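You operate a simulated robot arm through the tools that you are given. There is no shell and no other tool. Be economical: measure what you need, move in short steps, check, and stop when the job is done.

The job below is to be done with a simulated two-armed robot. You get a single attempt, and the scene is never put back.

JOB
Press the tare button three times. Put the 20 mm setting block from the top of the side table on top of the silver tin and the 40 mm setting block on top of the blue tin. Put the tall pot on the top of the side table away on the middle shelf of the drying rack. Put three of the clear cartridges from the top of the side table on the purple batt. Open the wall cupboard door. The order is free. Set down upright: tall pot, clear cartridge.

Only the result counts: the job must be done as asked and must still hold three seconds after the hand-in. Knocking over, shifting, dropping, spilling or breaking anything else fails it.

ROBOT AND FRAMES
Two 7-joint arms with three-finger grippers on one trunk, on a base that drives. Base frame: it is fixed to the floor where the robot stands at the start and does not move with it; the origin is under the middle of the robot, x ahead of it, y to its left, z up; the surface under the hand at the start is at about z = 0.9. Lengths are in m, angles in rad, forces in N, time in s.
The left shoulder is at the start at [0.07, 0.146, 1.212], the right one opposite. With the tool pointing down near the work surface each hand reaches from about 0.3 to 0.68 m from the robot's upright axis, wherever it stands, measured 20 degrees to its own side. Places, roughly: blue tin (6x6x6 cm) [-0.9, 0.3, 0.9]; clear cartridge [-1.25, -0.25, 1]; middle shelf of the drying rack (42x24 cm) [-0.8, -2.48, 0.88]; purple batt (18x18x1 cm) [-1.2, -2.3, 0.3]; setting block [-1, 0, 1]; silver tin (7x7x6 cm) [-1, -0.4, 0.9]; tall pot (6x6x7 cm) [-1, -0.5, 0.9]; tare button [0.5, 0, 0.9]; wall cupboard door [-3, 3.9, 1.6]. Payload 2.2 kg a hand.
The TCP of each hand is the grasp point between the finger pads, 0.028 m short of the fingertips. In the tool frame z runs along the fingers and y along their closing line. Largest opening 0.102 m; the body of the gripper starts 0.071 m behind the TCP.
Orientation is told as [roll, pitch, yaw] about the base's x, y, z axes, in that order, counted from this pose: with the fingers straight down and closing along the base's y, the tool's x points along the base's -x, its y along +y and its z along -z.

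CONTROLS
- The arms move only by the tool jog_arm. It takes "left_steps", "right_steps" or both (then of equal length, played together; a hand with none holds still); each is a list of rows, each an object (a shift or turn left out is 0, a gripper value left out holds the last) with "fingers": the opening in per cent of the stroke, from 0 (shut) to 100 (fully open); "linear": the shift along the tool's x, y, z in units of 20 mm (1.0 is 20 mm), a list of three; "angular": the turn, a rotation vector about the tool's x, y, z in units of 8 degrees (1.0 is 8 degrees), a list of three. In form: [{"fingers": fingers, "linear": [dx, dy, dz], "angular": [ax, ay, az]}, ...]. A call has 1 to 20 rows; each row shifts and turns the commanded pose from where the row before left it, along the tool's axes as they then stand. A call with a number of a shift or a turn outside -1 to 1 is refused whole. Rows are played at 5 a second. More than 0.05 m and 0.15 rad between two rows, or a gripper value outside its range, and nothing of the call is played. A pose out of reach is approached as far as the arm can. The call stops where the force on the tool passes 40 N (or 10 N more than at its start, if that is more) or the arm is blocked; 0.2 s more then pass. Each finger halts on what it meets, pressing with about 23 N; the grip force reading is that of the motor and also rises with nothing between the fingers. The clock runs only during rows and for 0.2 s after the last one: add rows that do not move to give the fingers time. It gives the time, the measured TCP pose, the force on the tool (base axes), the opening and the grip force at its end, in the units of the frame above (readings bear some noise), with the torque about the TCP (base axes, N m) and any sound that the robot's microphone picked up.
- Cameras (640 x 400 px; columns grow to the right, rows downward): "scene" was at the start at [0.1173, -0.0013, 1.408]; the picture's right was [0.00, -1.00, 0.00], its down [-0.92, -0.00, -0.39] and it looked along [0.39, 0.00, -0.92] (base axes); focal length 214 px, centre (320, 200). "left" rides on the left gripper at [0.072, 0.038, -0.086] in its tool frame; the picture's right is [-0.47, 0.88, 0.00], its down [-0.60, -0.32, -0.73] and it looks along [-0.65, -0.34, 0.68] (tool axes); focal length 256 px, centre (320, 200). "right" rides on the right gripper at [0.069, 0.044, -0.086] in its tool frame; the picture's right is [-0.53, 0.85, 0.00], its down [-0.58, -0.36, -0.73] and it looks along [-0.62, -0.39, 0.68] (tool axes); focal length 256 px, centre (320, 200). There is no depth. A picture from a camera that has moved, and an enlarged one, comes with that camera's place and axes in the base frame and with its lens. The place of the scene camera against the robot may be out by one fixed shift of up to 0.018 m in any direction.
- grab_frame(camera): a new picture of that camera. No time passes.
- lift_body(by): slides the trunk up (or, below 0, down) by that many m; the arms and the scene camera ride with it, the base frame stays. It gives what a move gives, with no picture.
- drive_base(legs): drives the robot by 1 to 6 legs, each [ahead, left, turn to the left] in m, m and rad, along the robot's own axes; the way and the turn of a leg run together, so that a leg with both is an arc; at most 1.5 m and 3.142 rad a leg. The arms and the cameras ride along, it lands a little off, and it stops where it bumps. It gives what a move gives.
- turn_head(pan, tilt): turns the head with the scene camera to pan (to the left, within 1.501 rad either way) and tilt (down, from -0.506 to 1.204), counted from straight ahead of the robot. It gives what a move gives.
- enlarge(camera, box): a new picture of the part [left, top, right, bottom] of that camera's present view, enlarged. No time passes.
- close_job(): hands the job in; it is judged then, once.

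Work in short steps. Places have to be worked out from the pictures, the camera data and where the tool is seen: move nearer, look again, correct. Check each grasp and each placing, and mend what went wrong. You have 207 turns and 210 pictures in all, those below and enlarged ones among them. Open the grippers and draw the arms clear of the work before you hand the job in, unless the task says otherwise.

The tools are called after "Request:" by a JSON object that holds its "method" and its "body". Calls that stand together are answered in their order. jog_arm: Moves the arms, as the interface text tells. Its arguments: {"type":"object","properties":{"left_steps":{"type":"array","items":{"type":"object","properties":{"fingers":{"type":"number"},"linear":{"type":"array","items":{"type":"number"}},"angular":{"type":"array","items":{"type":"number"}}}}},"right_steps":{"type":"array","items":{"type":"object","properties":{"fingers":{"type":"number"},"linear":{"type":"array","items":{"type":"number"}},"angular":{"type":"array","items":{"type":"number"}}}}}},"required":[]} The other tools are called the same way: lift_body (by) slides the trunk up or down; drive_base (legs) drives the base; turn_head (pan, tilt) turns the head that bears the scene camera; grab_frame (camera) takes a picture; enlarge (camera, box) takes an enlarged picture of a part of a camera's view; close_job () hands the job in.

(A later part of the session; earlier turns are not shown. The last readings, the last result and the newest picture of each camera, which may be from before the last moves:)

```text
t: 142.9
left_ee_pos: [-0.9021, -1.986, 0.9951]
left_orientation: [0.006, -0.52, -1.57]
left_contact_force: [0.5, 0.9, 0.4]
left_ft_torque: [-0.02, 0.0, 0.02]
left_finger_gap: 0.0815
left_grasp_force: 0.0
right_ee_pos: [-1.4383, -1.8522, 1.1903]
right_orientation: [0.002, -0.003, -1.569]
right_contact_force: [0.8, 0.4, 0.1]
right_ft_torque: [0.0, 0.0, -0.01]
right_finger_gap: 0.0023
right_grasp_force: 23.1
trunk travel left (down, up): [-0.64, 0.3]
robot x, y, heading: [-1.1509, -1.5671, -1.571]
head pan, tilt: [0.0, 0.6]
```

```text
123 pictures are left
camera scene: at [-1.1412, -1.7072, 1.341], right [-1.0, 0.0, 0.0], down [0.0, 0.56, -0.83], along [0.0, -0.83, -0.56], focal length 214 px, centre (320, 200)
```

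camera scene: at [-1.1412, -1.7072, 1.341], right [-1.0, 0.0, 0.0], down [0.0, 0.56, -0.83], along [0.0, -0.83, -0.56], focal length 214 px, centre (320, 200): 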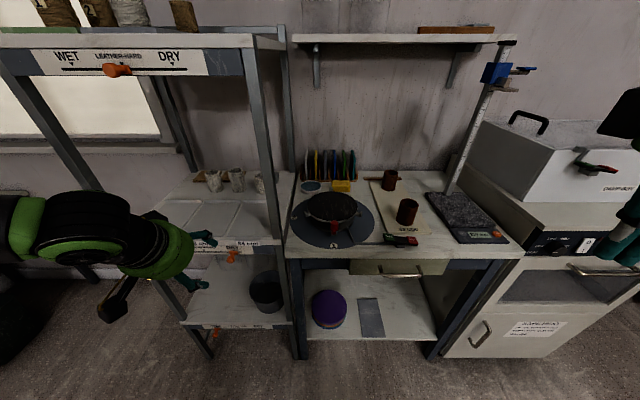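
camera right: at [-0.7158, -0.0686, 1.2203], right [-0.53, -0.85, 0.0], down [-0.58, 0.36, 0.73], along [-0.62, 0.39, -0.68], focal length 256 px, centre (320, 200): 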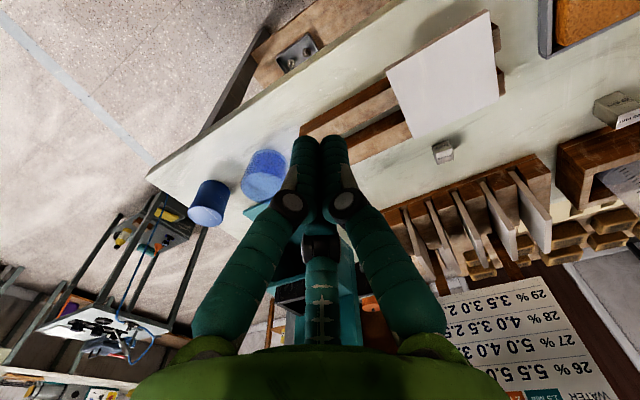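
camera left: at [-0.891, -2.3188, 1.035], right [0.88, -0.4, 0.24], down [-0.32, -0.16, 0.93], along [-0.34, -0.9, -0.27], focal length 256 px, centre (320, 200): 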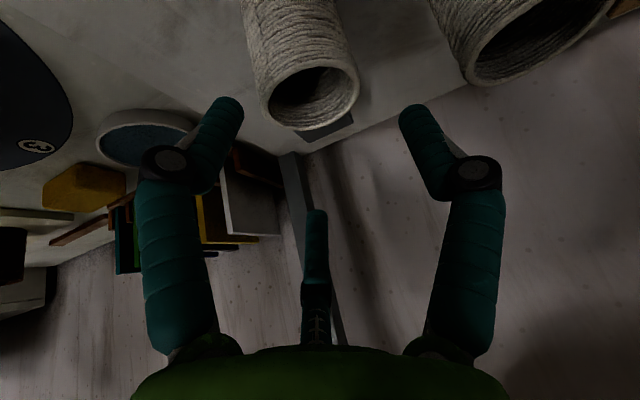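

Both the pot and the batt (about (-1.18, -2.27), under the bench at z ≈ 0.3) are visible. Next the cartridges: the end of the side table (facing +y) gives good reach. I level the left hand, back up, and turn around.

Request:
{"method": "enlarge", "body": {"camera": "scene", "box": [150, 150, 460, 360]}}

Request:
{"method": "jog_arm", "body": {"left_steps": [{"angular": [0, 0.94, 0], "linear": [0, 0, -0.5]}, {"angular": [0, 0.94, 0], "linear": [0, 0, -0.5]}, {"angular": [0, 0.94, 0], "linear": [0, 0, -0.5]}, {"angular": [0, 0.94, 0], "linear": [0, 0, -0.5]}, {"linear": [0, 0, -1]}, {"linear": [0, 0, -1]}, {"linear": [0, 0, -1]}, {}]}}

Request:
{"method": "drive_base", "body": {"legs": [[-0.17, 0, 0], [0, 0, 1.57], [0, 0, 1.57]]}}

Request:
{"method": "turn_head", "body": {"pan": 0.0, "tilt": 0.6}}

Request:
{"method": "grab_frame", "body": {"camera": "scene"}}

```text
1.90 times, centred on (305, 255) of scene
camera zoom: at [-1.1412, -1.7072, 1.341], right [-1.0, 0.0, 0.0], down [0.0, 0.56, -0.83], along [0.0, -0.83, -0.56], focal length 408 px, centre (349, 95)
```

zoom: 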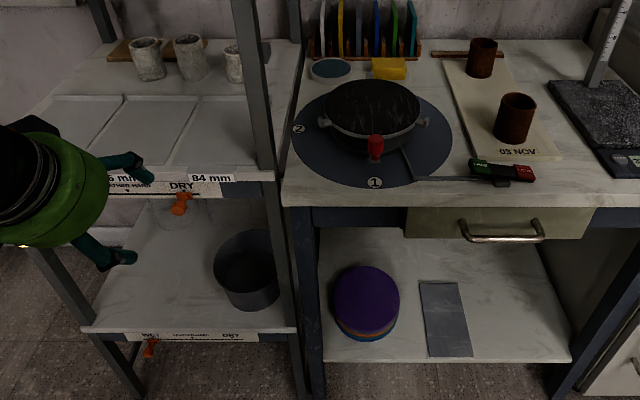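

```text
t: 144.7
left_ee_pos: [-0.904, -1.9733, 1.0913]
left_orientation: [0.005, 0.006, -1.571]
left_contact_force: [-0.2, -0.4, -0.3]
left_ft_torque: [0.04, 0.0, -0.05]
left_finger_gap: 0.0816
left_grasp_force: 0.1
right_ee_pos: [-1.4385, -1.8524, 1.1895]
right_orientation: [0.001, -0.002, -1.568]
right_contact_force: [-0.5, 0.0, 0.8]
right_ft_torque: [0.0, 0.0, 0.01]
right_finger_gap: 0.0022
right_grasp_force: 23.1
trunk travel left (down, up): [-0.64, 0.3]
robot x, y, heading: [-1.1516, -1.5681, -1.57]
head pan, tilt: [0.0, 0.6]
```

```text
t: 153.9
left_ee_pos: [-1.3994, -0.9902, 1.0915]
left_orientation: [0.006, 0.004, 1.577]
left_contact_force: [0.6, 0.1, 0.4]
left_ft_torque: [-0.02, -0.03, 0.0]
left_finger_gap: 0.0816
left_grasp_force: 0.1
right_ee_pos: [-0.8634, -1.1093, 1.19]
right_orientation: [0.003, -0.001, 1.576]
right_contact_force: [-0.4, 0.0, 0.3]
right_ft_torque: [-0.05, 0.01, -0.05]
right_finger_gap: 0.0022
right_grasp_force: 23.8
trunk travel left (down, up): [-0.64, 0.3]
robot x, y, heading: [-1.1502, -1.3981, 1.574]
head pan, tilt: [0.0, 0.6]
```

```text
t: 154.5
left_ee_pos: [-1.3995, -0.9888, 1.092]
left_orientation: [0.007, 0.005, 1.576]
left_contact_force: [-0.3, 0.3, -0.1]
left_ft_torque: [-0.01, 0.02, -0.01]
left_finger_gap: 0.0818
left_grasp_force: 0.2
right_ee_pos: [-0.8644, -1.1094, 1.1905]
right_orientation: [0.001, -0.002, 1.574]
right_contact_force: [0.0, -0.8, 0.5]
right_ft_torque: [-0.03, 0.01, 0.0]
right_finger_gap: 0.0025
right_grasp_force: 23.1
trunk travel left (down, up): [-0.64, 0.3]
robot x, y, heading: [-1.1504, -1.3971, 1.573]
head pan, tilt: [0.0, 0.6]
```

```text
121 pictures are left
camera scene: at [-1.1428, -1.258, 1.3409], right [1.0, 0.0, 0.0], down [0.0, -0.56, -0.83], along [0.0, 0.83, -0.56], focal length 214 px, centre (320, 200)
```

scene: 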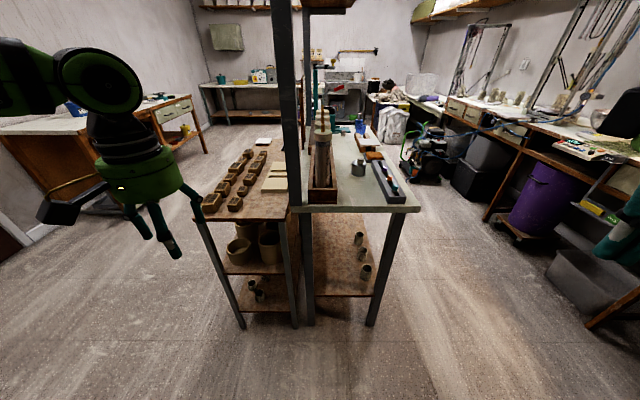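

Now I see the cartridges stand at x ≈ -1.14 with ~0.10 spacing, and a frame post at the table's back corner. I'll take them from the front with the right hand tilted forward as with the pot. Drive around to the front of the side table.

Request:
{"method": "drive_base", "body": {"legs": [[0, 0.0, 0], [0, -0.77, 0], [0.86, 0, 0], [0, 0, 1.57]]}}

Request:
{"method": "turn_head", "body": {"pan": 0.0, "tilt": 0.6}}

Request:
{"method": "grab_frame", "body": {"camera": "scene"}}

```text
t: 167.1
left_ee_pos: [-0.7665, -0.7772, 1.0917]
left_orientation: [0.006, 0.007, -3.122]
left_contact_force: [-0.3, -0.1, -0.2]
left_ft_torque: [0.04, 0.03, -0.05]
left_finger_gap: 0.0816
left_grasp_force: 0.1
right_ee_pos: [-0.6545, -0.2391, 1.1915]
right_orientation: [0.003, -0.002, -3.122]
right_contact_force: [0.1, 0.4, 0.0]
right_ft_torque: [0.01, 0.01, 0.0]
right_finger_gap: 0.0024
right_grasp_force: 22.8
trunk travel left (down, up): [-0.64, 0.3]
robot x, y, heading: [-0.3623, -0.523, -3.12]
head pan, tilt: [0.0, 0.6]
```

```text
t: 167.7
left_ee_pos: [-0.7676, -0.7771, 1.0906]
left_orientation: [0.005, 0.006, -3.121]
left_contact_force: [0.9, 0.0, -0.3]
left_ft_torque: [-0.01, 0.02, 0.03]
left_finger_gap: 0.0816
left_grasp_force: 0.1
right_ee_pos: [-0.6543, -0.2397, 1.1911]
right_orientation: [0.0, -0.003, -3.122]
right_contact_force: [0.1, 0.1, 1.0]
right_ft_torque: [-0.03, -0.04, 0.01]
right_finger_gap: 0.0022
right_grasp_force: 23.7
trunk travel left (down, up): [-0.64, 0.3]
robot x, y, heading: [-0.3672, -0.5289, -3.125]
head pan, tilt: [0.0, 0.6]
```

```text
120 pictures are left
camera scene: at [-0.4947, -0.5265, 1.3409], right [-0.02, 1.0, 0.0], down [0.56, 0.01, -0.83], along [-0.82, -0.02, -0.56], focal length 214 px, centre (320, 200)
```

scene: 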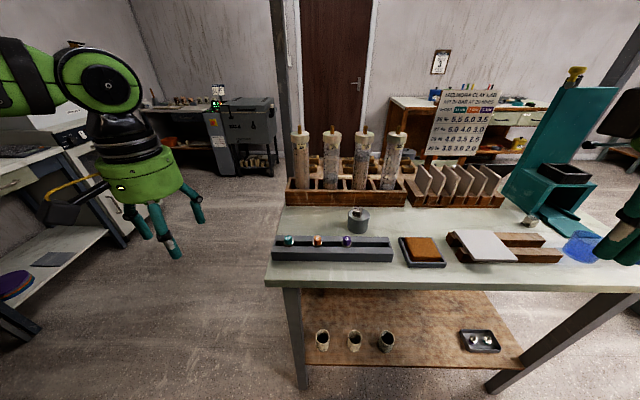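

Enlarge the cartridges.

Request:
{"method": "enlarge", "body": {"camera": "scene", "box": [270, 110, 430, 220]}}

Request:
{"method": "grab_frame", "body": {"camera": "right"}}

```text
3.64 times, centred on (350, 165) of scene
camera zoom: at [-0.4947, -0.5265, 1.3409], right [-0.02, 1.0, 0.0], down [0.56, 0.01, -0.83], along [-0.82, -0.02, -0.56], focal length 780 px, centre (211, 327)
```

zoom: 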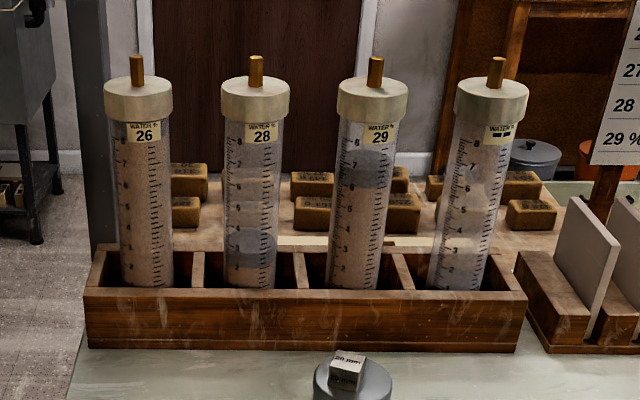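

```text
118 pictures are left
camera right: at [-0.5838, -0.2809, 1.2753], right [-0.52, -0.86, 0.0], down [-0.58, 0.35, 0.73], along [-0.63, 0.38, -0.68], focal length 256 px, centre (320, 200)
```

right: 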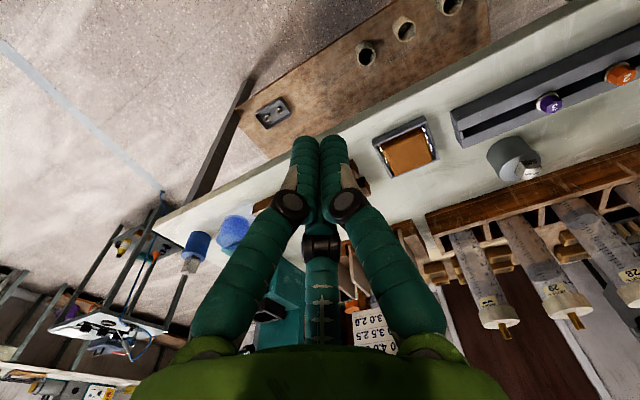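

Each cartridge has a cap (≈60 mm wide, z ≈ 1.11–1.14) and a rod on top; I'll grip the caps from above with the right hand. I raise the trunk, turn 19° left so the right arm points at the cartridge "29", and close in.

Request:
{"method": "lift_body", "body": {"by": 0.18}}

Request:
{"method": "drive_base", "body": {"legs": [[0, 0, 0.33], [0.088, -0.148, 0]]}}

Request:
{"method": "jog_arm", "body": {"right_steps": [{"fingers": 85, "linear": [-1, 0.2, 0]}, {"linear": [-1, 0.2, 0]}, {"linear": [-1, 0.2, 0]}, {"linear": [-1, 0.2, 0]}, {"linear": [-1, 0.2, 0]}, {}]}}

Request:
{"method": "grab_frame", "body": {"camera": "right"}}

Request:
{"method": "grab_frame", "body": {"camera": "scene"}}

```text
t: 169.7
left_ee_pos: [-0.7665, -0.7762, 1.2725]
left_orientation: [0.004, 0.004, -3.121]
left_contact_force: [0.2, -0.4, -0.1]
left_ft_torque: [0.02, -0.03, -0.02]
left_finger_gap: 0.0816
left_grasp_force: 0.0
right_ee_pos: [-0.655, -0.24, 1.3707]
right_orientation: [0.001, -0.001, -3.122]
right_contact_force: [0.3, 0.2, 0.5]
right_ft_torque: [0.03, 0.06, 0.01]
right_finger_gap: 0.0025
right_grasp_force: 22.8
trunk travel left (down, up): [-0.82, 0.12]
robot x, y, heading: [-0.3655, -0.5202, -3.123]
head pan, tilt: [0.0, 0.6]
```

```text
t: 172.2
left_ee_pos: [-0.7916, -0.7839, 1.2714]
left_orientation: [0.004, 0.004, -2.79]
left_contact_force: [0.2, -1.2, -1.2]
left_ft_torque: [0.02, 0.04, -0.02]
left_finger_gap: 0.0815
left_grasp_force: 0.1
right_ee_pos: [-0.8594, -0.2405, 1.3727]
right_orientation: [-0.002, -0.002, -2.79]
right_contact_force: [-0.2, 0.5, -0.3]
right_ft_torque: [0.05, 0.04, 0.02]
right_finger_gap: 0.0023
right_grasp_force: 23.0
trunk travel left (down, up): [-0.82, 0.12]
robot x, y, heading: [-0.4961, -0.4084, -2.793]
head pan, tilt: [0.0, 0.6]
```

```text
t: 173.6
left_ee_pos: [-0.7945, -0.7808, 1.2718]
left_orientation: [0.005, 0.004, -2.792]
left_contact_force: [-0.6, -0.3, -0.1]
left_ft_torque: [0.01, -0.02, 0.01]
left_finger_gap: 0.0816
left_grasp_force: 0.0
right_ee_pos: [-0.9507, -0.2888, 1.3725]
right_orientation: [0.001, -0.005, -2.79]
right_contact_force: [0.2, -0.2, 0.6]
right_ft_torque: [0.0, 0.05, -0.03]
right_finger_gap: 0.0865
right_grasp_force: 0.1
trunk travel left (down, up): [-0.82, 0.12]
robot x, y, heading: [-0.4983, -0.4106, -2.792]
head pan, tilt: [0.0, 0.6]
```

```text
117 pictures are left
camera right: at [-0.87, -0.3049, 1.457], right [-0.21, -0.98, 0.0], down [-0.67, 0.14, 0.73], along [-0.72, 0.15, -0.68], focal length 256 px, centre (320, 200)
```

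right: 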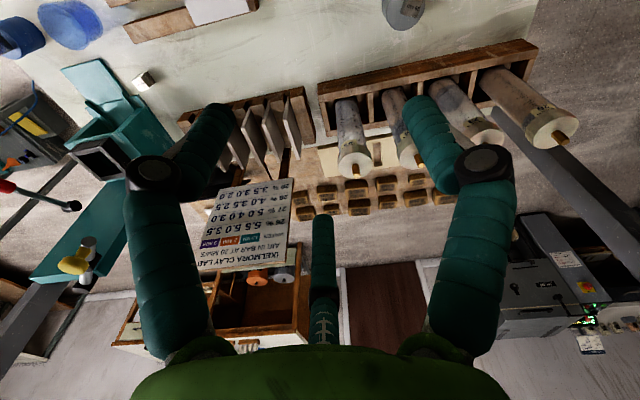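

```text
116 pictures are left
camera scene: at [-0.6181, -0.4587, 1.5209], right [-0.34, 0.94, 0.0], down [0.53, 0.19, -0.83], along [-0.78, -0.28, -0.56], focal length 214 px, centre (320, 200)
```

scene: 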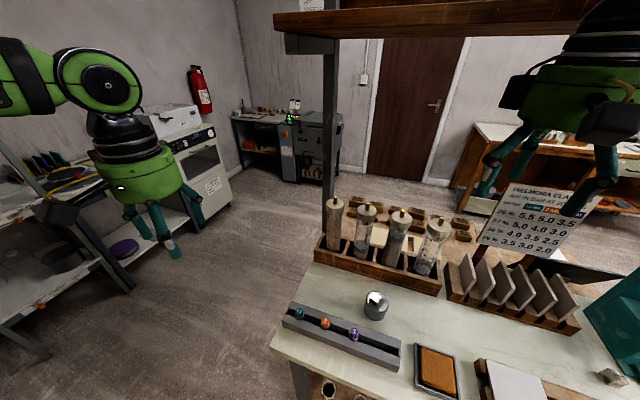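

There is an overhead wooden shelf, so I keep the hand low. Cartridge caps: "29" at about (-1.132, -0.40). I lower to z ≈ 1.22, then go forward over it.

Request:
{"method": "jog_arm", "body": {"right_steps": [{"linear": [0, 0, 1]}, {"linear": [0, 0, 1]}, {"linear": [0, 0, 1]}, {"linear": [0, 0, 1]}, {"linear": [0, 0, 1]}, {"linear": [0, 0, 1]}, {"linear": [0, 0, 1]}, {"linear": [0, 0, 0.6]}, {"linear": [-1, 0.2, 0]}, {"linear": [-1, 0.2, 0]}, {"linear": [-1, 0.2, 0]}, {"linear": [-1, 0.2, 0]}, {"linear": [-1, 0.2, 0]}, {"linear": [-1, 0.2, 0]}, {"linear": [-1, 0.2, 0]}, {"linear": [-1, 0.2, 0]}, {}]}}

Request:
{"method": "grab_frame", "body": {"camera": "right"}}

Request:
{"method": "grab_frame", "body": {"camera": "scene"}}

```text
t: 177.2
left_ee_pos: [-0.7941, -0.78, 1.2724]
left_orientation: [0.005, 0.006, -2.79]
left_contact_force: [0.0, -0.7, -0.2]
left_ft_torque: [-0.02, -0.03, -0.02]
left_finger_gap: 0.0816
left_grasp_force: 0.2
right_ee_pos: [-1.0913, -0.3752, 1.2214]
right_orientation: [0.002, -0.005, -2.791]
right_contact_force: [0.0, 0.4, -0.3]
right_ft_torque: [0.01, 0.0, 0.0]
right_finger_gap: 0.0865
right_grasp_force: 0.1
trunk travel left (down, up): [-0.82, 0.12]
robot x, y, heading: [-0.4983, -0.41, -2.792]
head pan, tilt: [0.0, 0.6]
```

```text
115 pictures are left
camera right: at [-1.0102, -0.3918, 1.3057], right [-0.21, -0.98, 0.0], down [-0.67, 0.15, 0.73], along [-0.72, 0.15, -0.68], focal length 256 px, centre (320, 200)
```

right: 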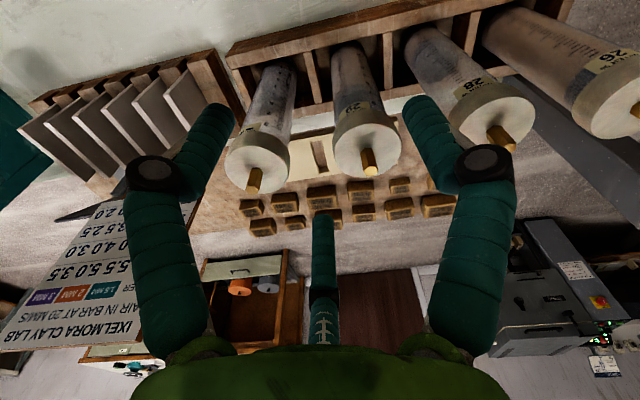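

```text
114 pictures are left
camera scene: at [-0.618, -0.4585, 1.5209], right [-0.34, 0.94, 0.0], down [0.53, 0.19, -0.83], along [-0.78, -0.28, -0.56], focal length 214 px, centre (320, 200)
```

scene: 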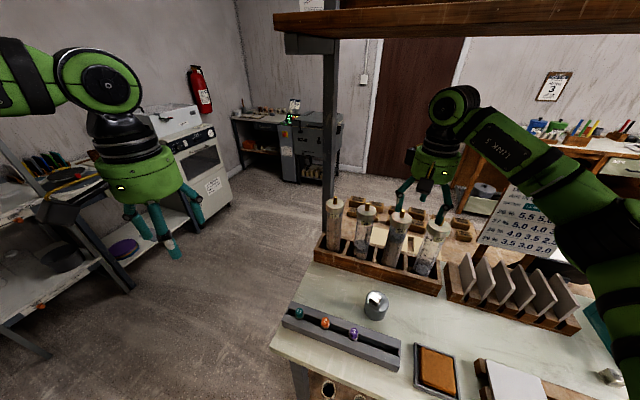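

Cap centre of "29": (-1.132, -0.404). I centre over it and lower partway.

Request:
{"method": "jog_arm", "body": {"right_steps": [{"linear": [-0.8, 0.22, 0]}, {"linear": [-0.8, 0.22, 0]}, {"linear": [-0.82, 0.22, 0]}, {"linear": [0, 0, 0.7]}, {"linear": [0, 0, 0.7]}, {}]}}

Request:
{"method": "grab_frame", "body": {"camera": "right"}}

```text
t: 178.6
left_ee_pos: [-0.7934, -0.7819, 1.2714]
left_orientation: [0.005, 0.006, -2.79]
left_contact_force: [0.1, -0.7, -0.1]
left_ft_torque: [0.05, 0.0, 0.03]
left_finger_gap: 0.0819
left_grasp_force: 0.0
right_ee_pos: [-1.1291, -0.4031, 1.1934]
right_orientation: [0.002, -0.003, -2.79]
right_contact_force: [0.5, -0.1, 0.0]
right_ft_torque: [-0.01, 0.02, -0.02]
right_finger_gap: 0.0866
right_grasp_force: 0.0
trunk travel left (down, up): [-0.82, 0.12]
robot x, y, heading: [-0.5002, -0.4099, -2.794]
head pan, tilt: [0.0, 0.6]
```

```text
113 pictures are left
camera right: at [-1.0486, -0.4212, 1.2778], right [-0.21, -0.98, 0.0], down [-0.67, 0.15, 0.73], along [-0.72, 0.15, -0.68], focal length 256 px, centre (320, 200)
```

right: 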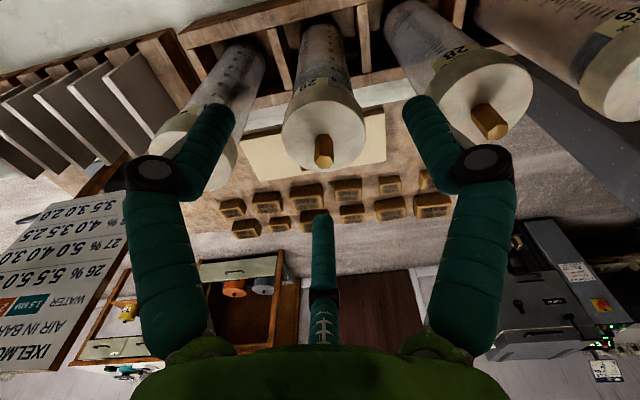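

I narrow the opening to ~74 mm to stay off the neighbours, fine-centre, and descend onto the cap.

Request:
{"method": "jog_arm", "body": {"right_steps": [{"fingers": 72, "linear": [-0.28, 0.05, 0]}, {}, {"linear": [0, 0, 0.9]}, {"linear": [0, 0, 0.9]}, {"linear": [0, 0, 0.9]}, {"linear": [0, 0, 0.5]}, {}]}}

Request:
{"method": "grab_frame", "body": {"camera": "right"}}

```text
t: 180.2
left_ee_pos: [-0.7937, -0.7811, 1.2711]
left_orientation: [0.006, 0.007, -2.79]
left_contact_force: [0.7, 0.1, -0.4]
left_ft_torque: [0.0, 0.02, -0.02]
left_finger_gap: 0.0815
left_grasp_force: 0.0
right_ee_pos: [-1.1368, -0.406, 1.1279]
right_orientation: [0.001, -0.001, -2.791]
right_contact_force: [-0.1, -0.4, 0.8]
right_ft_torque: [-0.03, 0.06, -0.01]
right_finger_gap: 0.0782
right_grasp_force: 0.8
trunk travel left (down, up): [-0.82, 0.12]
robot x, y, heading: [-0.4949, -0.4099, -2.79]
head pan, tilt: [0.0, 0.6]
```

```text
112 pictures are left
camera right: at [-1.0553, -0.4226, 1.2131], right [-0.21, -0.98, 0.0], down [-0.67, 0.15, 0.73], along [-0.72, 0.15, -0.68], focal length 256 px, centre (320, 200)
```

right: 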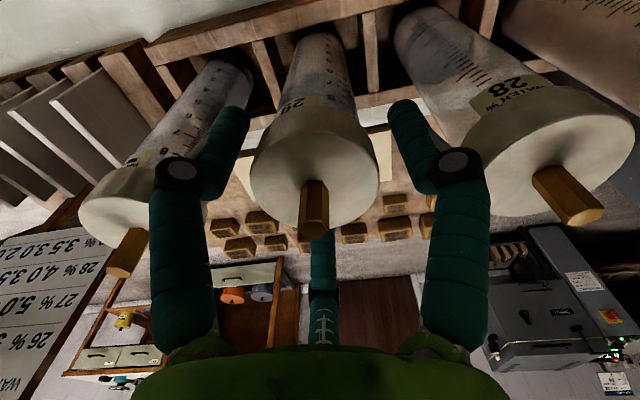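

Fingers surround the cap. Close and test-lift 3 cm.

Request:
{"method": "jog_arm", "body": {"right_steps": [{"fingers": 0}, {}, {}, {}, {"linear": [0, 0, -0.7]}, {"linear": [0, 0, -0.8]}, {}]}}

Request:
{"method": "grab_frame", "body": {"camera": "right"}}

Request:
{"method": "enlarge", "body": {"camera": "scene", "box": [290, 130, 500, 300]}}

```text
t: 181.8
left_ee_pos: [-0.795, -0.7815, 1.271]
left_orientation: [0.005, 0.007, -2.791]
left_contact_force: [-0.9, 0.0, -0.3]
left_ft_torque: [-0.01, -0.01, 0.02]
left_finger_gap: 0.0813
left_grasp_force: 0.1
right_ee_pos: [-1.1352, -0.4067, 1.1571]
right_orientation: [0.003, -0.002, -2.792]
right_contact_force: [0.0, -0.2, -4.6]
right_ft_torque: [0.01, 0.0, 0.0]
right_finger_gap: 0.0593
right_grasp_force: 22.7
trunk travel left (down, up): [-0.82, 0.12]
robot x, y, heading: [-0.5013, -0.4112, -2.796]
head pan, tilt: [0.0, 0.6]
```

```text
111 pictures are left
camera right: at [-1.0545, -0.4228, 1.2424], right [-0.21, -0.98, 0.0], down [-0.67, 0.15, 0.73], along [-0.72, 0.15, -0.68], focal length 256 px, centre (320, 200)
```

right: 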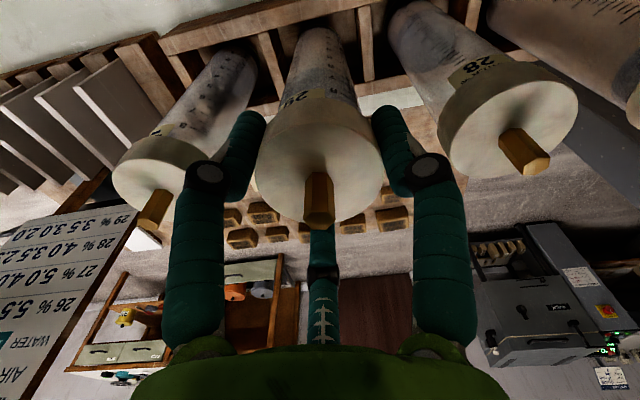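

```text
2.35 times, centred on (395, 215) of scene
camera zoom: at [-0.6193, -0.459, 1.5208], right [-0.34, 0.94, 0.0], down [0.53, 0.19, -0.82], along [-0.77, -0.28, -0.57], focal length 505 px, centre (144, 165)
```

zoom: 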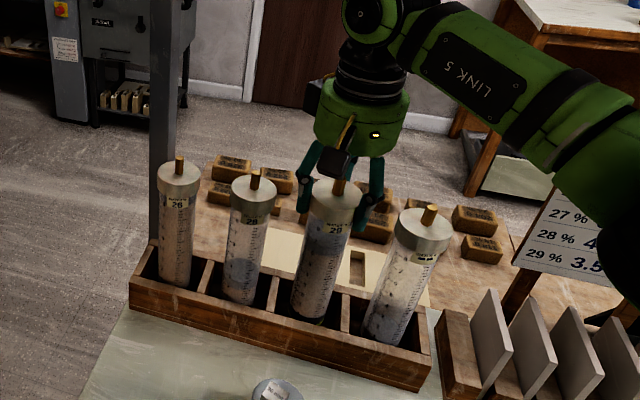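

Held (≈4.6 N). I lift another 8 cm clear of the rack and retract toward the body.

Request:
{"method": "jog_arm", "body": {"right_steps": [{"linear": [0, 0, -1]}, {"linear": [0, 0, -1]}, {"linear": [0, 0, -1]}, {"linear": [0, 0, -1]}, {"linear": [1, 0, 0]}, {"linear": [1, 0, 0]}, {"linear": [1, 0, 0]}, {"linear": [1, 0, 0]}, {"linear": [1, 0, 0]}, {"linear": [1, 0, 0]}, {"linear": [1, -0.3, 0]}, {"linear": [1, -0.3, 0]}, {"linear": [1, -0.3, 0]}, {"linear": [1, -0.3, 0]}, {}]}}

Request:
{"method": "grab_frame", "body": {"camera": "right"}}

Request:
{"method": "grab_frame", "body": {"camera": "scene"}}

```text
t: 185.0
left_ee_pos: [-0.7951, -0.7815, 1.2722]
left_orientation: [0.004, 0.006, -2.793]
left_contact_force: [-0.6, -0.5, -0.5]
left_ft_torque: [0.05, -0.04, -0.02]
left_finger_gap: 0.0815
left_grasp_force: 0.1
right_ee_pos: [-0.9548, -0.3152, 1.2384]
right_orientation: [0.002, -0.002, -2.792]
right_contact_force: [0.3, 1.1, -4.8]
right_ft_torque: [-0.05, -0.04, 0.04]
right_finger_gap: 0.0584
right_grasp_force: 22.9
trunk travel left (down, up): [-0.82, 0.12]
robot x, y, heading: [-0.497, -0.4121, -2.789]
head pan, tilt: [0.0, 0.6]
```

```text
109 pictures are left
camera right: at [-0.8744, -0.3322, 1.3233], right [-0.21, -0.98, 0.0], down [-0.67, 0.15, 0.73], along [-0.72, 0.15, -0.68], focal length 256 px, centre (320, 200)
```

right: 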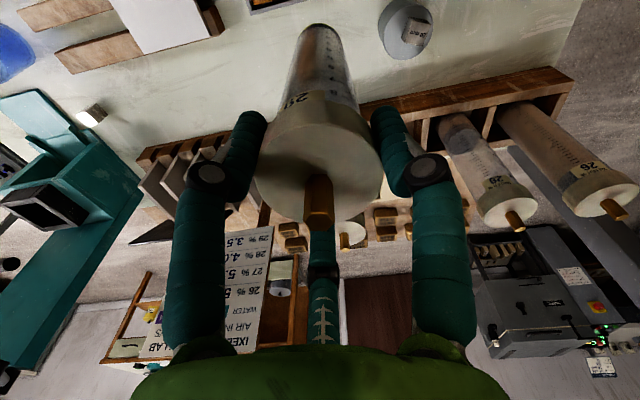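

```text
108 pictures are left
camera scene: at [-0.6193, -0.4589, 1.5208], right [-0.34, 0.94, 0.0], down [0.53, 0.19, -0.82], along [-0.77, -0.28, -0.57], focal length 214 px, centre (320, 200)
```

scene: 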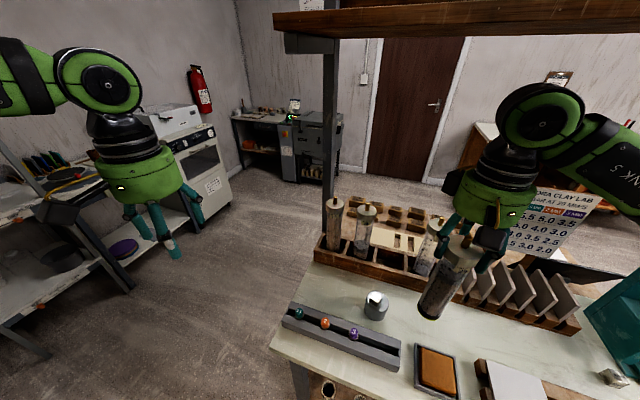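

Now to the batt: I tuck the left hand back a bit, then back off, turn to face −y, and drive to in front of the wheel bench.

Request:
{"method": "jog_arm", "body": {"left_steps": [{"linear": [1, 0, 0]}, {"linear": [1, 0, 0]}, {"linear": [1, 0, 0]}, {"linear": [1, 0, 0]}]}}

Request:
{"method": "drive_base", "body": {"legs": [[-0.15, 0, 0], [0, 0, 1.22], [1.2, 0, 0], [0, -0.6, 0]]}}

Request:
{"method": "turn_head", "body": {"pan": -0.2, "tilt": 0.6}}

Request:
{"method": "grab_frame", "body": {"camera": "scene"}}

```text
t: 186.0
left_ee_pos: [-0.7181, -0.7531, 1.2723]
left_orientation: [0.005, 0.006, -2.793]
left_contact_force: [0.6, -0.4, 0.3]
left_ft_torque: [0.01, 0.02, 0.0]
left_finger_gap: 0.0818
left_grasp_force: 0.1
right_ee_pos: [-0.9547, -0.3149, 1.2394]
right_orientation: [0.002, -0.003, -2.791]
right_contact_force: [0.3, -0.2, -4.6]
right_ft_torque: [-0.02, 0.0, 0.0]
right_finger_gap: 0.0585
right_grasp_force: 22.9
trunk travel left (down, up): [-0.82, 0.12]
robot x, y, heading: [-0.4958, -0.4118, -2.794]
head pan, tilt: [0.0, 0.6]
```

```text
t: 199.2
left_ee_pos: [-0.7003, -1.9035, 1.2714]
left_orientation: [0.004, 0.007, -1.581]
left_contact_force: [0.8, 0.4, 0.3]
left_ft_torque: [-0.01, -0.01, -0.02]
left_finger_gap: 0.0815
left_grasp_force: 0.2
right_ee_pos: [-1.1933, -1.9704, 1.2397]
right_orientation: [0.0, -0.003, -1.579]
right_contact_force: [-0.1, 0.0, -4.9]
right_ft_torque: [0.0, 0.04, 0.01]
right_finger_gap: 0.0533
right_grasp_force: 22.9
trunk travel left (down, up): [-0.82, 0.12]
robot x, y, heading: [-0.9455, -1.5747, -1.583]
head pan, tilt: [0.0, 0.6]
```

```text
t: 199.9
left_ee_pos: [-0.7023, -1.9047, 1.2711]
left_orientation: [0.006, 0.007, -1.581]
left_contact_force: [0.3, 0.8, 0.1]
left_ft_torque: [-0.02, 0.0, -0.01]
left_finger_gap: 0.0815
left_grasp_force: 0.1
right_ee_pos: [-1.1943, -1.9697, 1.2383]
right_orientation: [0.003, -0.001, -1.58]
right_contact_force: [-0.1, -0.1, -4.2]
right_ft_torque: [0.0, -0.01, 0.0]
right_finger_gap: 0.0534
right_grasp_force: 23.4
trunk travel left (down, up): [-0.82, 0.12]
robot x, y, heading: [-0.9501, -1.5745, -1.582]
head pan, tilt: [-0.201, 0.6]
```

```text
107 pictures are left
camera scene: at [-0.9557, -1.7133, 1.5208], right [-0.98, 0.21, 0.0], down [0.12, 0.55, -0.82], along [-0.17, -0.81, -0.57], focal length 214 px, centre (320, 200)
```

scene: 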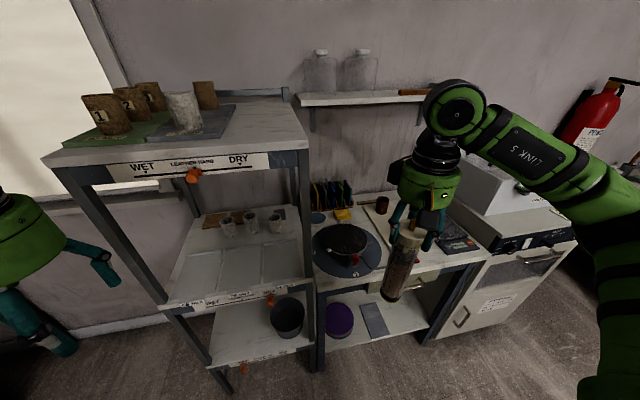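

The grip gap shrank from 59 to 53 mm — I check the grip with the right camera.

Request:
{"method": "grab_frame", "body": {"camera": "right"}}

Request:
{"method": "enlarge", "body": {"camera": "scene", "box": [350, 150, 490, 320]}}

```text
106 pictures are left
camera right: at [-1.1498, -1.9009, 1.3233], right [0.84, -0.54, 0.0], down [-0.37, -0.57, 0.73], along [-0.39, -0.62, -0.68], focal length 256 px, centre (320, 200)
```

right: 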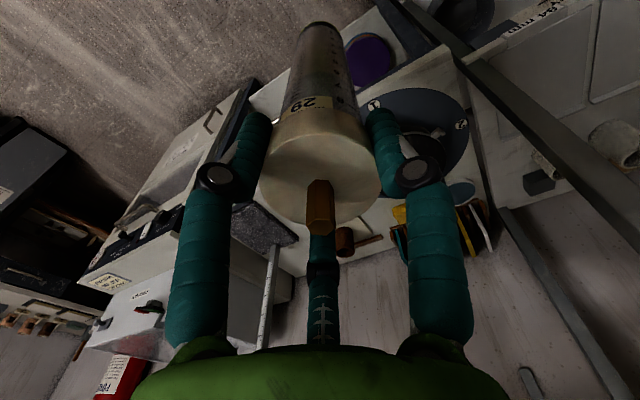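

```text
2.35 times, centred on (420, 235) of scene
camera zoom: at [-0.9557, -1.7133, 1.5208], right [-0.98, 0.21, 0.0], down [0.12, 0.55, -0.82], along [-0.17, -0.81, -0.57], focal length 505 px, centre (85, 118)
```

zoom: 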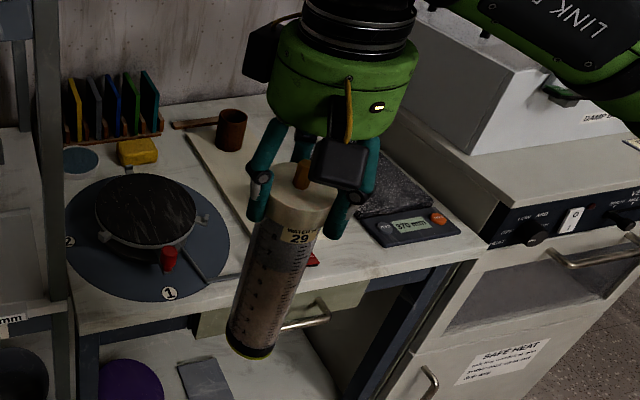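

The cartridge slipped a few mm in the drive but is held and upright. I lower the trunk 0.58 in front of the bench.

Request:
{"method": "lift_body", "body": {"by": -0.58}}

Request:
{"method": "turn_head", "body": {"pan": -0.2, "tilt": 0.5}}

Request:
{"method": "grab_frame", "body": {"camera": "scene"}}

Request:
{"method": "grab_frame", "body": {"camera": "right"}}

```text
refused: -0.58 is not a number from -0.4 to 0.4
```

```text
t: 200.6
left_ee_pos: [-0.7019, -1.9047, 1.2699]
left_orientation: [0.006, 0.008, -1.578]
left_contact_force: [0.0, 0.3, 0.5]
left_ft_torque: [0.0, 0.0, 0.03]
left_finger_gap: 0.0818
left_grasp_force: 0.1
right_ee_pos: [-1.1942, -1.9707, 1.2404]
right_orientation: [0.002, -0.002, -1.579]
right_contact_force: [-0.1, -0.3, -4.2]
right_ft_torque: [0.04, -0.05, 0.04]
right_finger_gap: 0.0534
right_grasp_force: 22.9
trunk travel left (down, up): [-0.82, 0.12]
robot x, y, heading: [-0.9467, -1.5747, -1.58]
head pan, tilt: [-0.201, 0.499]
```

```text
104 pictures are left
camera scene: at [-0.9563, -1.7159, 1.5299], right [-0.98, 0.21, 0.0], down [0.1, 0.47, -0.88], along [-0.18, -0.86, -0.48], focal length 214 px, centre (320, 200)
```

scene: 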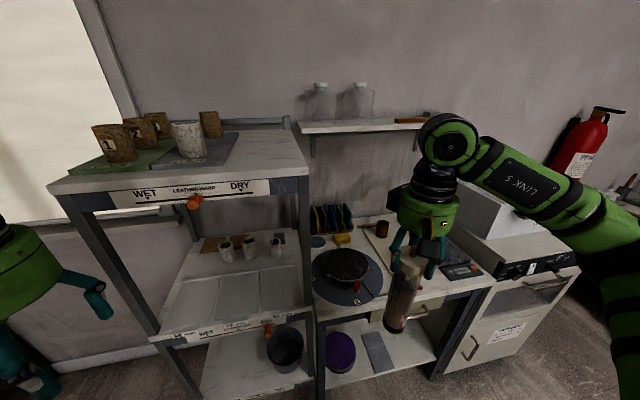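

```text
103 pictures are left
camera right: at [-1.1498, -1.901, 1.3234], right [0.84, -0.54, 0.0], down [-0.37, -0.57, 0.73], along [-0.39, -0.62, -0.68], focal length 256 px, centre (320, 200)
```

right: 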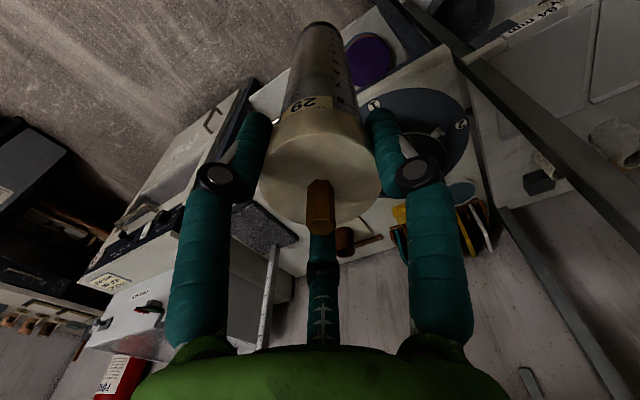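

The trunk step limit is 0.4, so I lower in two steps.

Request:
{"method": "lift_body", "body": {"by": -0.3}}

Request:
{"method": "lift_body", "body": {"by": -0.28}}

Request:
{"method": "grab_frame", "body": {"camera": "scene"}}

Request:
{"method": "grab_frame", "body": {"camera": "right"}}

```text
t: 203.6
left_ee_pos: [-0.7016, -1.9032, 0.9715]
left_orientation: [0.005, 0.008, -1.58]
left_contact_force: [-0.2, 0.4, 0.3]
left_ft_torque: [0.01, -0.03, 0.02]
left_finger_gap: 0.0817
left_grasp_force: 0.0
right_ee_pos: [-1.1949, -1.9694, 0.9371]
right_orientation: [0.003, -0.003, -1.581]
right_contact_force: [-1.6, -0.8, -4.5]
right_ft_torque: [0.02, 0.01, 0.0]
right_finger_gap: 0.0533
right_grasp_force: 23.1
trunk travel left (down, up): [-0.52, 0.42]
robot x, y, heading: [-0.949, -1.5747, -1.581]
head pan, tilt: [-0.201, 0.499]
```

```text
t: 206.4
left_ee_pos: [-0.7018, -1.9045, 0.6913]
left_orientation: [0.005, 0.007, -1.581]
left_contact_force: [-0.4, 0.3, 0.0]
left_ft_torque: [-0.02, -0.02, 0.0]
left_finger_gap: 0.0816
left_grasp_force: 0.1
right_ee_pos: [-1.1945, -1.9694, 0.6585]
right_orientation: [0.001, -0.001, -1.58]
right_contact_force: [0.4, -0.3, -5.6]
right_ft_torque: [0.02, 0.02, 0.02]
right_finger_gap: 0.0534
right_grasp_force: 22.8
trunk travel left (down, up): [-0.24, 0.7]
robot x, y, heading: [-0.9463, -1.5716, -1.58]
head pan, tilt: [-0.201, 0.499]
```

```text
102 pictures are left
camera scene: at [-0.9559, -1.7156, 0.9499], right [-0.98, 0.21, 0.0], down [0.1, 0.47, -0.88], along [-0.18, -0.86, -0.48], focal length 214 px, centre (320, 200)
```

scene: 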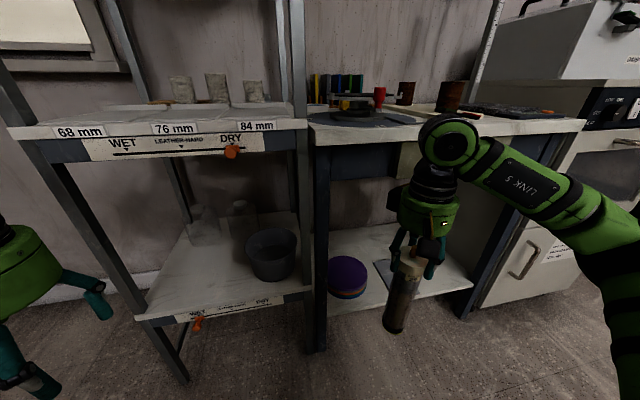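

```text
101 pictures are left
camera right: at [-1.1495, -1.9007, 0.7435], right [0.84, -0.54, 0.0], down [-0.37, -0.57, 0.73], along [-0.39, -0.62, -0.68], focal length 256 px, centre (320, 200)
```

right: 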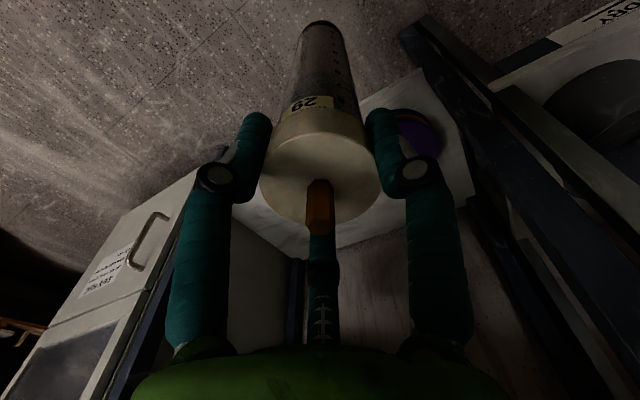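

The bench apron (z ≈ 0.77) leaves no room for a vertical hand over the batt; a horizontal grip on the tube will work. So I return to the side table, set this cartridge on free table space and re-grip it horizontally. First raise and drive back.

Request:
{"method": "lift_body", "body": {"by": 0.3}}

Request:
{"method": "lift_body", "body": {"by": 0.28}}

Request:
{"method": "drive_base", "body": {"legs": [[0, 0.6, 0], [-1.2, 0, 0], [0, 0, -1.4]]}}

Request:
{"method": "grab_frame", "body": {"camera": "right"}}

```text
t: 209.4
left_ee_pos: [-0.7026, -1.9044, 0.9908]
left_orientation: [0.005, 0.007, -1.578]
left_contact_force: [-0.1, -0.2, 0.0]
left_ft_torque: [0.0, -0.01, 0.06]
left_finger_gap: 0.0816
left_grasp_force: 0.1
right_ee_pos: [-1.1943, -1.9701, 0.9582]
right_orientation: [0.002, 0.0, -1.579]
right_contact_force: [0.5, -0.8, -3.7]
right_ft_torque: [0.03, -0.01, 0.03]
right_finger_gap: 0.0535
right_grasp_force: 23.2
trunk travel left (down, up): [-0.54, 0.4]
robot x, y, heading: [-0.9503, -1.5735, -1.581]
head pan, tilt: [-0.201, 0.499]
```

```text
t: 212.2
left_ee_pos: [-0.7024, -1.9044, 1.2718]
left_orientation: [0.005, 0.007, -1.581]
left_contact_force: [-0.1, -1.0, 0.1]
left_ft_torque: [-0.02, 0.01, 0.0]
left_finger_gap: 0.0814
left_grasp_force: 0.1
right_ee_pos: [-1.1957, -1.97, 1.2383]
right_orientation: [0.002, -0.002, -1.581]
right_contact_force: [0.3, -0.5, -4.6]
right_ft_torque: [0.02, -0.02, -0.01]
right_finger_gap: 0.0533
right_grasp_force: 23.3
trunk travel left (down, up): [-0.82, 0.12]
robot x, y, heading: [-0.9434, -1.5777, -1.579]
head pan, tilt: [-0.201, 0.499]
```

```text
t: 224.8
left_ee_pos: [-0.6119, -0.6573, 1.2715]
left_orientation: [0.006, 0.006, -2.988]
left_contact_force: [0.1, 0.0, -0.1]
left_ft_torque: [-0.02, -0.02, 0.0]
left_finger_gap: 0.0817
left_grasp_force: 0.1
right_ee_pos: [-0.7572, -0.1814, 1.2386]
right_orientation: [0.002, -0.002, -2.987]
right_contact_force: [0.7, 0.7, -4.5]
right_ft_torque: [-0.02, -0.03, 0.02]
right_finger_gap: 0.0534
right_grasp_force: 23.5
trunk travel left (down, up): [-0.82, 0.12]
robot x, y, heading: [-0.3295, -0.3651, -2.991]
head pan, tilt: [-0.201, 0.499]
```

```text
100 pictures are left
camera right: at [-0.6807, -0.2135, 1.3234], right [-0.4, -0.92, 0.0], down [-0.62, 0.27, 0.73], along [-0.67, 0.29, -0.68], focal length 256 px, centre (320, 200)
```

right: 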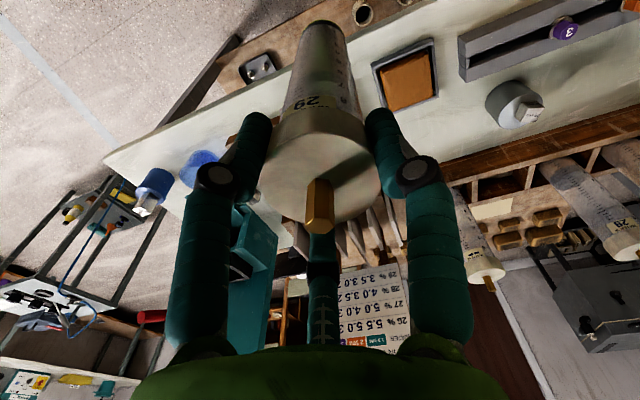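

I move in and position the cartridge over free table space at about (-1.01, -0.25).

Request:
{"method": "drive_base", "body": {"legs": [[0.17, 0, 0]]}}

Request:
{"method": "jog_arm", "body": {"right_steps": [{"linear": [-0.9, 0.3, 0]}, {"linear": [-0.9, 0.3, 0]}, {"linear": [-0.9, 0.3, 0]}, {"linear": [-0.9, 0.3, 0]}, {"linear": [-0.9, 0.3, 0]}, {"linear": [0, 0, 1]}, {"linear": [0, 0, 1]}, {}]}}

Request:
{"method": "grab_frame", "body": {"camera": "right"}}

Request:
{"method": "grab_frame", "body": {"camera": "scene"}}

```text
t: 226.3
left_ee_pos: [-0.7735, -0.6829, 1.2734]
left_orientation: [0.007, 0.004, -2.986]
left_contact_force: [1.0, 0.8, -0.1]
left_ft_torque: [-0.03, 0.04, -0.01]
left_finger_gap: 0.0817
left_grasp_force: 0.0
right_ee_pos: [-0.9186, -0.2073, 1.2396]
right_orientation: [0.001, -0.003, -2.987]
right_contact_force: [1.3, 0.9, -5.6]
right_ft_torque: [0.01, 0.0, 0.02]
right_finger_gap: 0.0535
right_grasp_force: 22.5
trunk travel left (down, up): [-0.82, 0.12]
robot x, y, heading: [-0.493, -0.3906, -2.983]
head pan, tilt: [-0.201, 0.499]
```

```text
t: 228.1
left_ee_pos: [-0.777, -0.6831, 1.2717]
left_orientation: [0.004, 0.007, -2.985]
left_contact_force: [0.1, -0.8, 0.0]
left_ft_torque: [-0.01, 0.02, -0.01]
left_finger_gap: 0.0818
left_grasp_force: 0.0
right_ee_pos: [-1.0046, -0.2519, 1.198]
right_orientation: [0.003, -0.003, -2.985]
right_contact_force: [-0.7, -0.7, -4.4]
right_ft_torque: [0.04, -0.02, -0.01]
right_finger_gap: 0.0534
right_grasp_force: 23.2
trunk travel left (down, up): [-0.82, 0.12]
robot x, y, heading: [-0.4947, -0.3961, -2.988]
head pan, tilt: [-0.201, 0.499]
```

```text
99 pictures are left
camera right: at [-0.9292, -0.2839, 1.2834], right [-0.4, -0.92, 0.0], down [-0.62, 0.27, 0.73], along [-0.67, 0.29, -0.68], focal length 256 px, centre (320, 200)
```

right: 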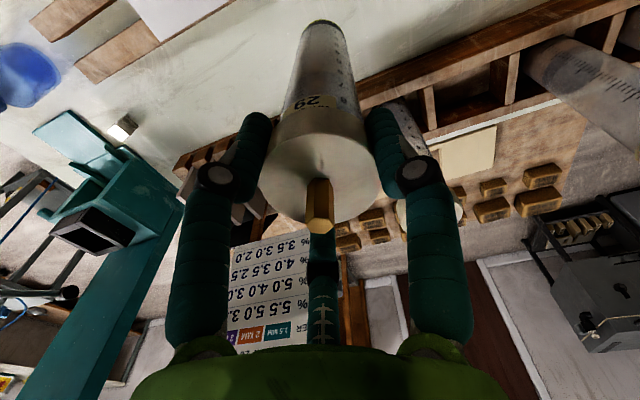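

```text
98 pictures are left
camera scene: at [-0.6247, -0.3952, 1.5299], right [0.04, 1.0, 0.0], down [0.48, -0.02, -0.88], along [-0.88, 0.04, -0.48], focal length 214 px, centre (320, 200)
```

scene: 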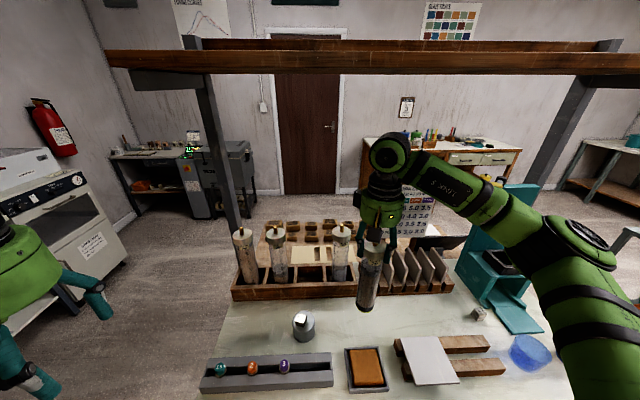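

Spot is free. Lower to near contact.

Request:
{"method": "jog_arm", "body": {"right_steps": [{"linear": [0, 0, 1]}, {"linear": [0, 0, 1]}, {"linear": [0, 0, 0.8]}, {}]}}

Request:
{"method": "jog_arm", "body": {"right_steps": [{"linear": [0, 0, 0.15]}, {"linear": [0, 0, 0.15]}, {}]}}

Request:
{"method": "enlarge", "body": {"camera": "scene", "box": [280, 180, 460, 330]}}

```text
t: 229.1
left_ee_pos: [-0.7782, -0.6823, 1.2711]
left_orientation: [0.005, 0.007, -2.986]
left_contact_force: [0.7, 0.5, 0.8]
left_ft_torque: [-0.03, 0.01, -0.05]
left_finger_gap: 0.0814
left_grasp_force: 0.2
right_ee_pos: [-1.0086, -0.253, 1.142]
right_orientation: [0.001, -0.002, -2.985]
right_contact_force: [0.3, -0.6, -5.3]
right_ft_torque: [0.03, -0.02, 0.02]
right_finger_gap: 0.0531
right_grasp_force: 22.9
trunk travel left (down, up): [-0.82, 0.12]
robot x, y, heading: [-0.4932, -0.3889, -2.988]
head pan, tilt: [-0.201, 0.499]
```

```text
t: 229.9
left_ee_pos: [-0.7776, -0.6838, 1.2703]
left_orientation: [0.005, 0.008, -2.986]
left_contact_force: [0.8, -1.1, -0.3]
left_ft_torque: [0.01, -0.02, 0.0]
left_finger_gap: 0.0817
left_grasp_force: 0.0
right_ee_pos: [-1.0076, -0.2526, 1.1377]
right_orientation: [0.0, 0.0, -2.983]
right_contact_force: [0.0, 0.0, -5.4]
right_ft_torque: [0.0, -0.06, 0.02]
right_finger_gap: 0.0534
right_grasp_force: 22.9
trunk travel left (down, up): [-0.82, 0.12]
robot x, y, heading: [-0.4929, -0.3878, -2.988]
head pan, tilt: [-0.201, 0.499]
```

```text
2.67 times, centred on (370, 255) of scene
camera zoom: at [-0.6249, -0.3946, 1.5299], right [0.04, 1.0, 0.0], down [0.48, -0.02, -0.88], along [-0.88, 0.04, -0.48], focal length 572 px, centre (187, 53)
```

zoom: 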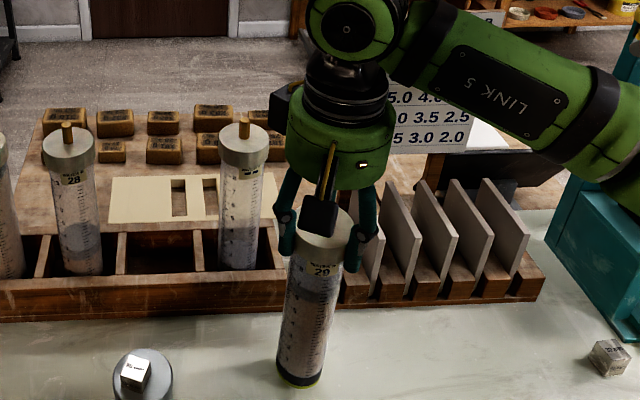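

Request:
{"method": "jog_arm", "body": {"right_steps": [{"linear": [0, 0, 0.15]}, {"linear": [0, 0, 0.15]}, {}]}}

Request:
{"method": "jog_arm", "body": {"right_steps": [{"linear": [0, 0, 0.1]}, {"linear": [0, 0, 0.1]}, {}]}}

```text
t: 230.7
left_ee_pos: [-0.7777, -0.6835, 1.2709]
left_orientation: [0.007, 0.008, -2.985]
left_contact_force: [0.4, -0.2, 0.2]
left_ft_torque: [-0.04, -0.03, -0.01]
left_finger_gap: 0.0814
left_grasp_force: 0.0
right_ee_pos: [-1.0079, -0.2533, 1.1319]
right_orientation: [0.002, -0.001, -2.983]
right_contact_force: [-0.6, -1.1, -3.8]
right_ft_torque: [-0.02, -0.03, 0.01]
right_finger_gap: 0.0533
right_grasp_force: 23.1
trunk travel left (down, up): [-0.82, 0.12]
robot x, y, heading: [-0.4964, -0.3865, -2.99]
head pan, tilt: [-0.201, 0.499]
```

```text
t: 231.5
left_ee_pos: [-0.778, -0.6843, 1.2714]
left_orientation: [0.006, 0.007, -2.987]
left_contact_force: [0.1, 0.3, 0.0]
left_ft_torque: [-0.01, 0.01, 0.03]
left_finger_gap: 0.0817
left_grasp_force: 0.0
right_ee_pos: [-1.0094, -0.2529, 1.1278]
right_orientation: [0.002, -0.003, -2.984]
right_contact_force: [1.1, -0.1, -5.1]
right_ft_torque: [-0.03, -0.02, -0.01]
right_finger_gap: 0.0532
right_grasp_force: 22.9
trunk travel left (down, up): [-0.82, 0.12]
robot x, y, heading: [-0.4922, -0.3908, -2.984]
head pan, tilt: [-0.201, 0.499]
```

Request:
{"method": "jog_arm", "body": {"right_steps": [{"linear": [0, 0, 0.1]}, {"linear": [0, 0, 0.1]}, {}]}}

Request:
{"method": "jog_arm", "body": {"right_steps": [{"linear": [0, 0, 0.1]}, {}]}}

```text
t: 232.3
left_ee_pos: [-0.7785, -0.6838, 1.2707]
left_orientation: [0.005, 0.006, -2.987]
left_contact_force: [0.1, -0.1, -0.1]
left_ft_torque: [0.03, 0.0, -0.03]
left_finger_gap: 0.0817
left_grasp_force: 0.0
right_ee_pos: [-1.0082, -0.2523, 1.1234]
right_orientation: [0.002, -0.002, -2.983]
right_contact_force: [0.1, -0.2, -5.4]
right_ft_torque: [0.01, 0.02, 0.01]
right_finger_gap: 0.0535
right_grasp_force: 22.8
trunk travel left (down, up): [-0.82, 0.12]
robot x, y, heading: [-0.4936, -0.3915, -2.984]
head pan, tilt: [-0.201, 0.499]
```

```text
t: 232.9
left_ee_pos: [-0.7771, -0.6832, 1.2711]
left_orientation: [0.005, 0.005, -2.987]
left_contact_force: [0.1, 0.5, 0.1]
left_ft_torque: [-0.03, -0.01, 0.03]
left_finger_gap: 0.0816
left_grasp_force: 0.0
right_ee_pos: [-1.0077, -0.2526, 1.1224]
right_orientation: [0.001, -0.003, -2.984]
right_contact_force: [0.5, -0.4, -2.5]
right_ft_torque: [0.01, -0.09, 0.0]
right_finger_gap: 0.0536
right_grasp_force: 23.6
trunk travel left (down, up): [-0.82, 0.12]
robot x, y, heading: [-0.4928, -0.3865, -2.985]
head pan, tilt: [-0.201, 0.499]
```

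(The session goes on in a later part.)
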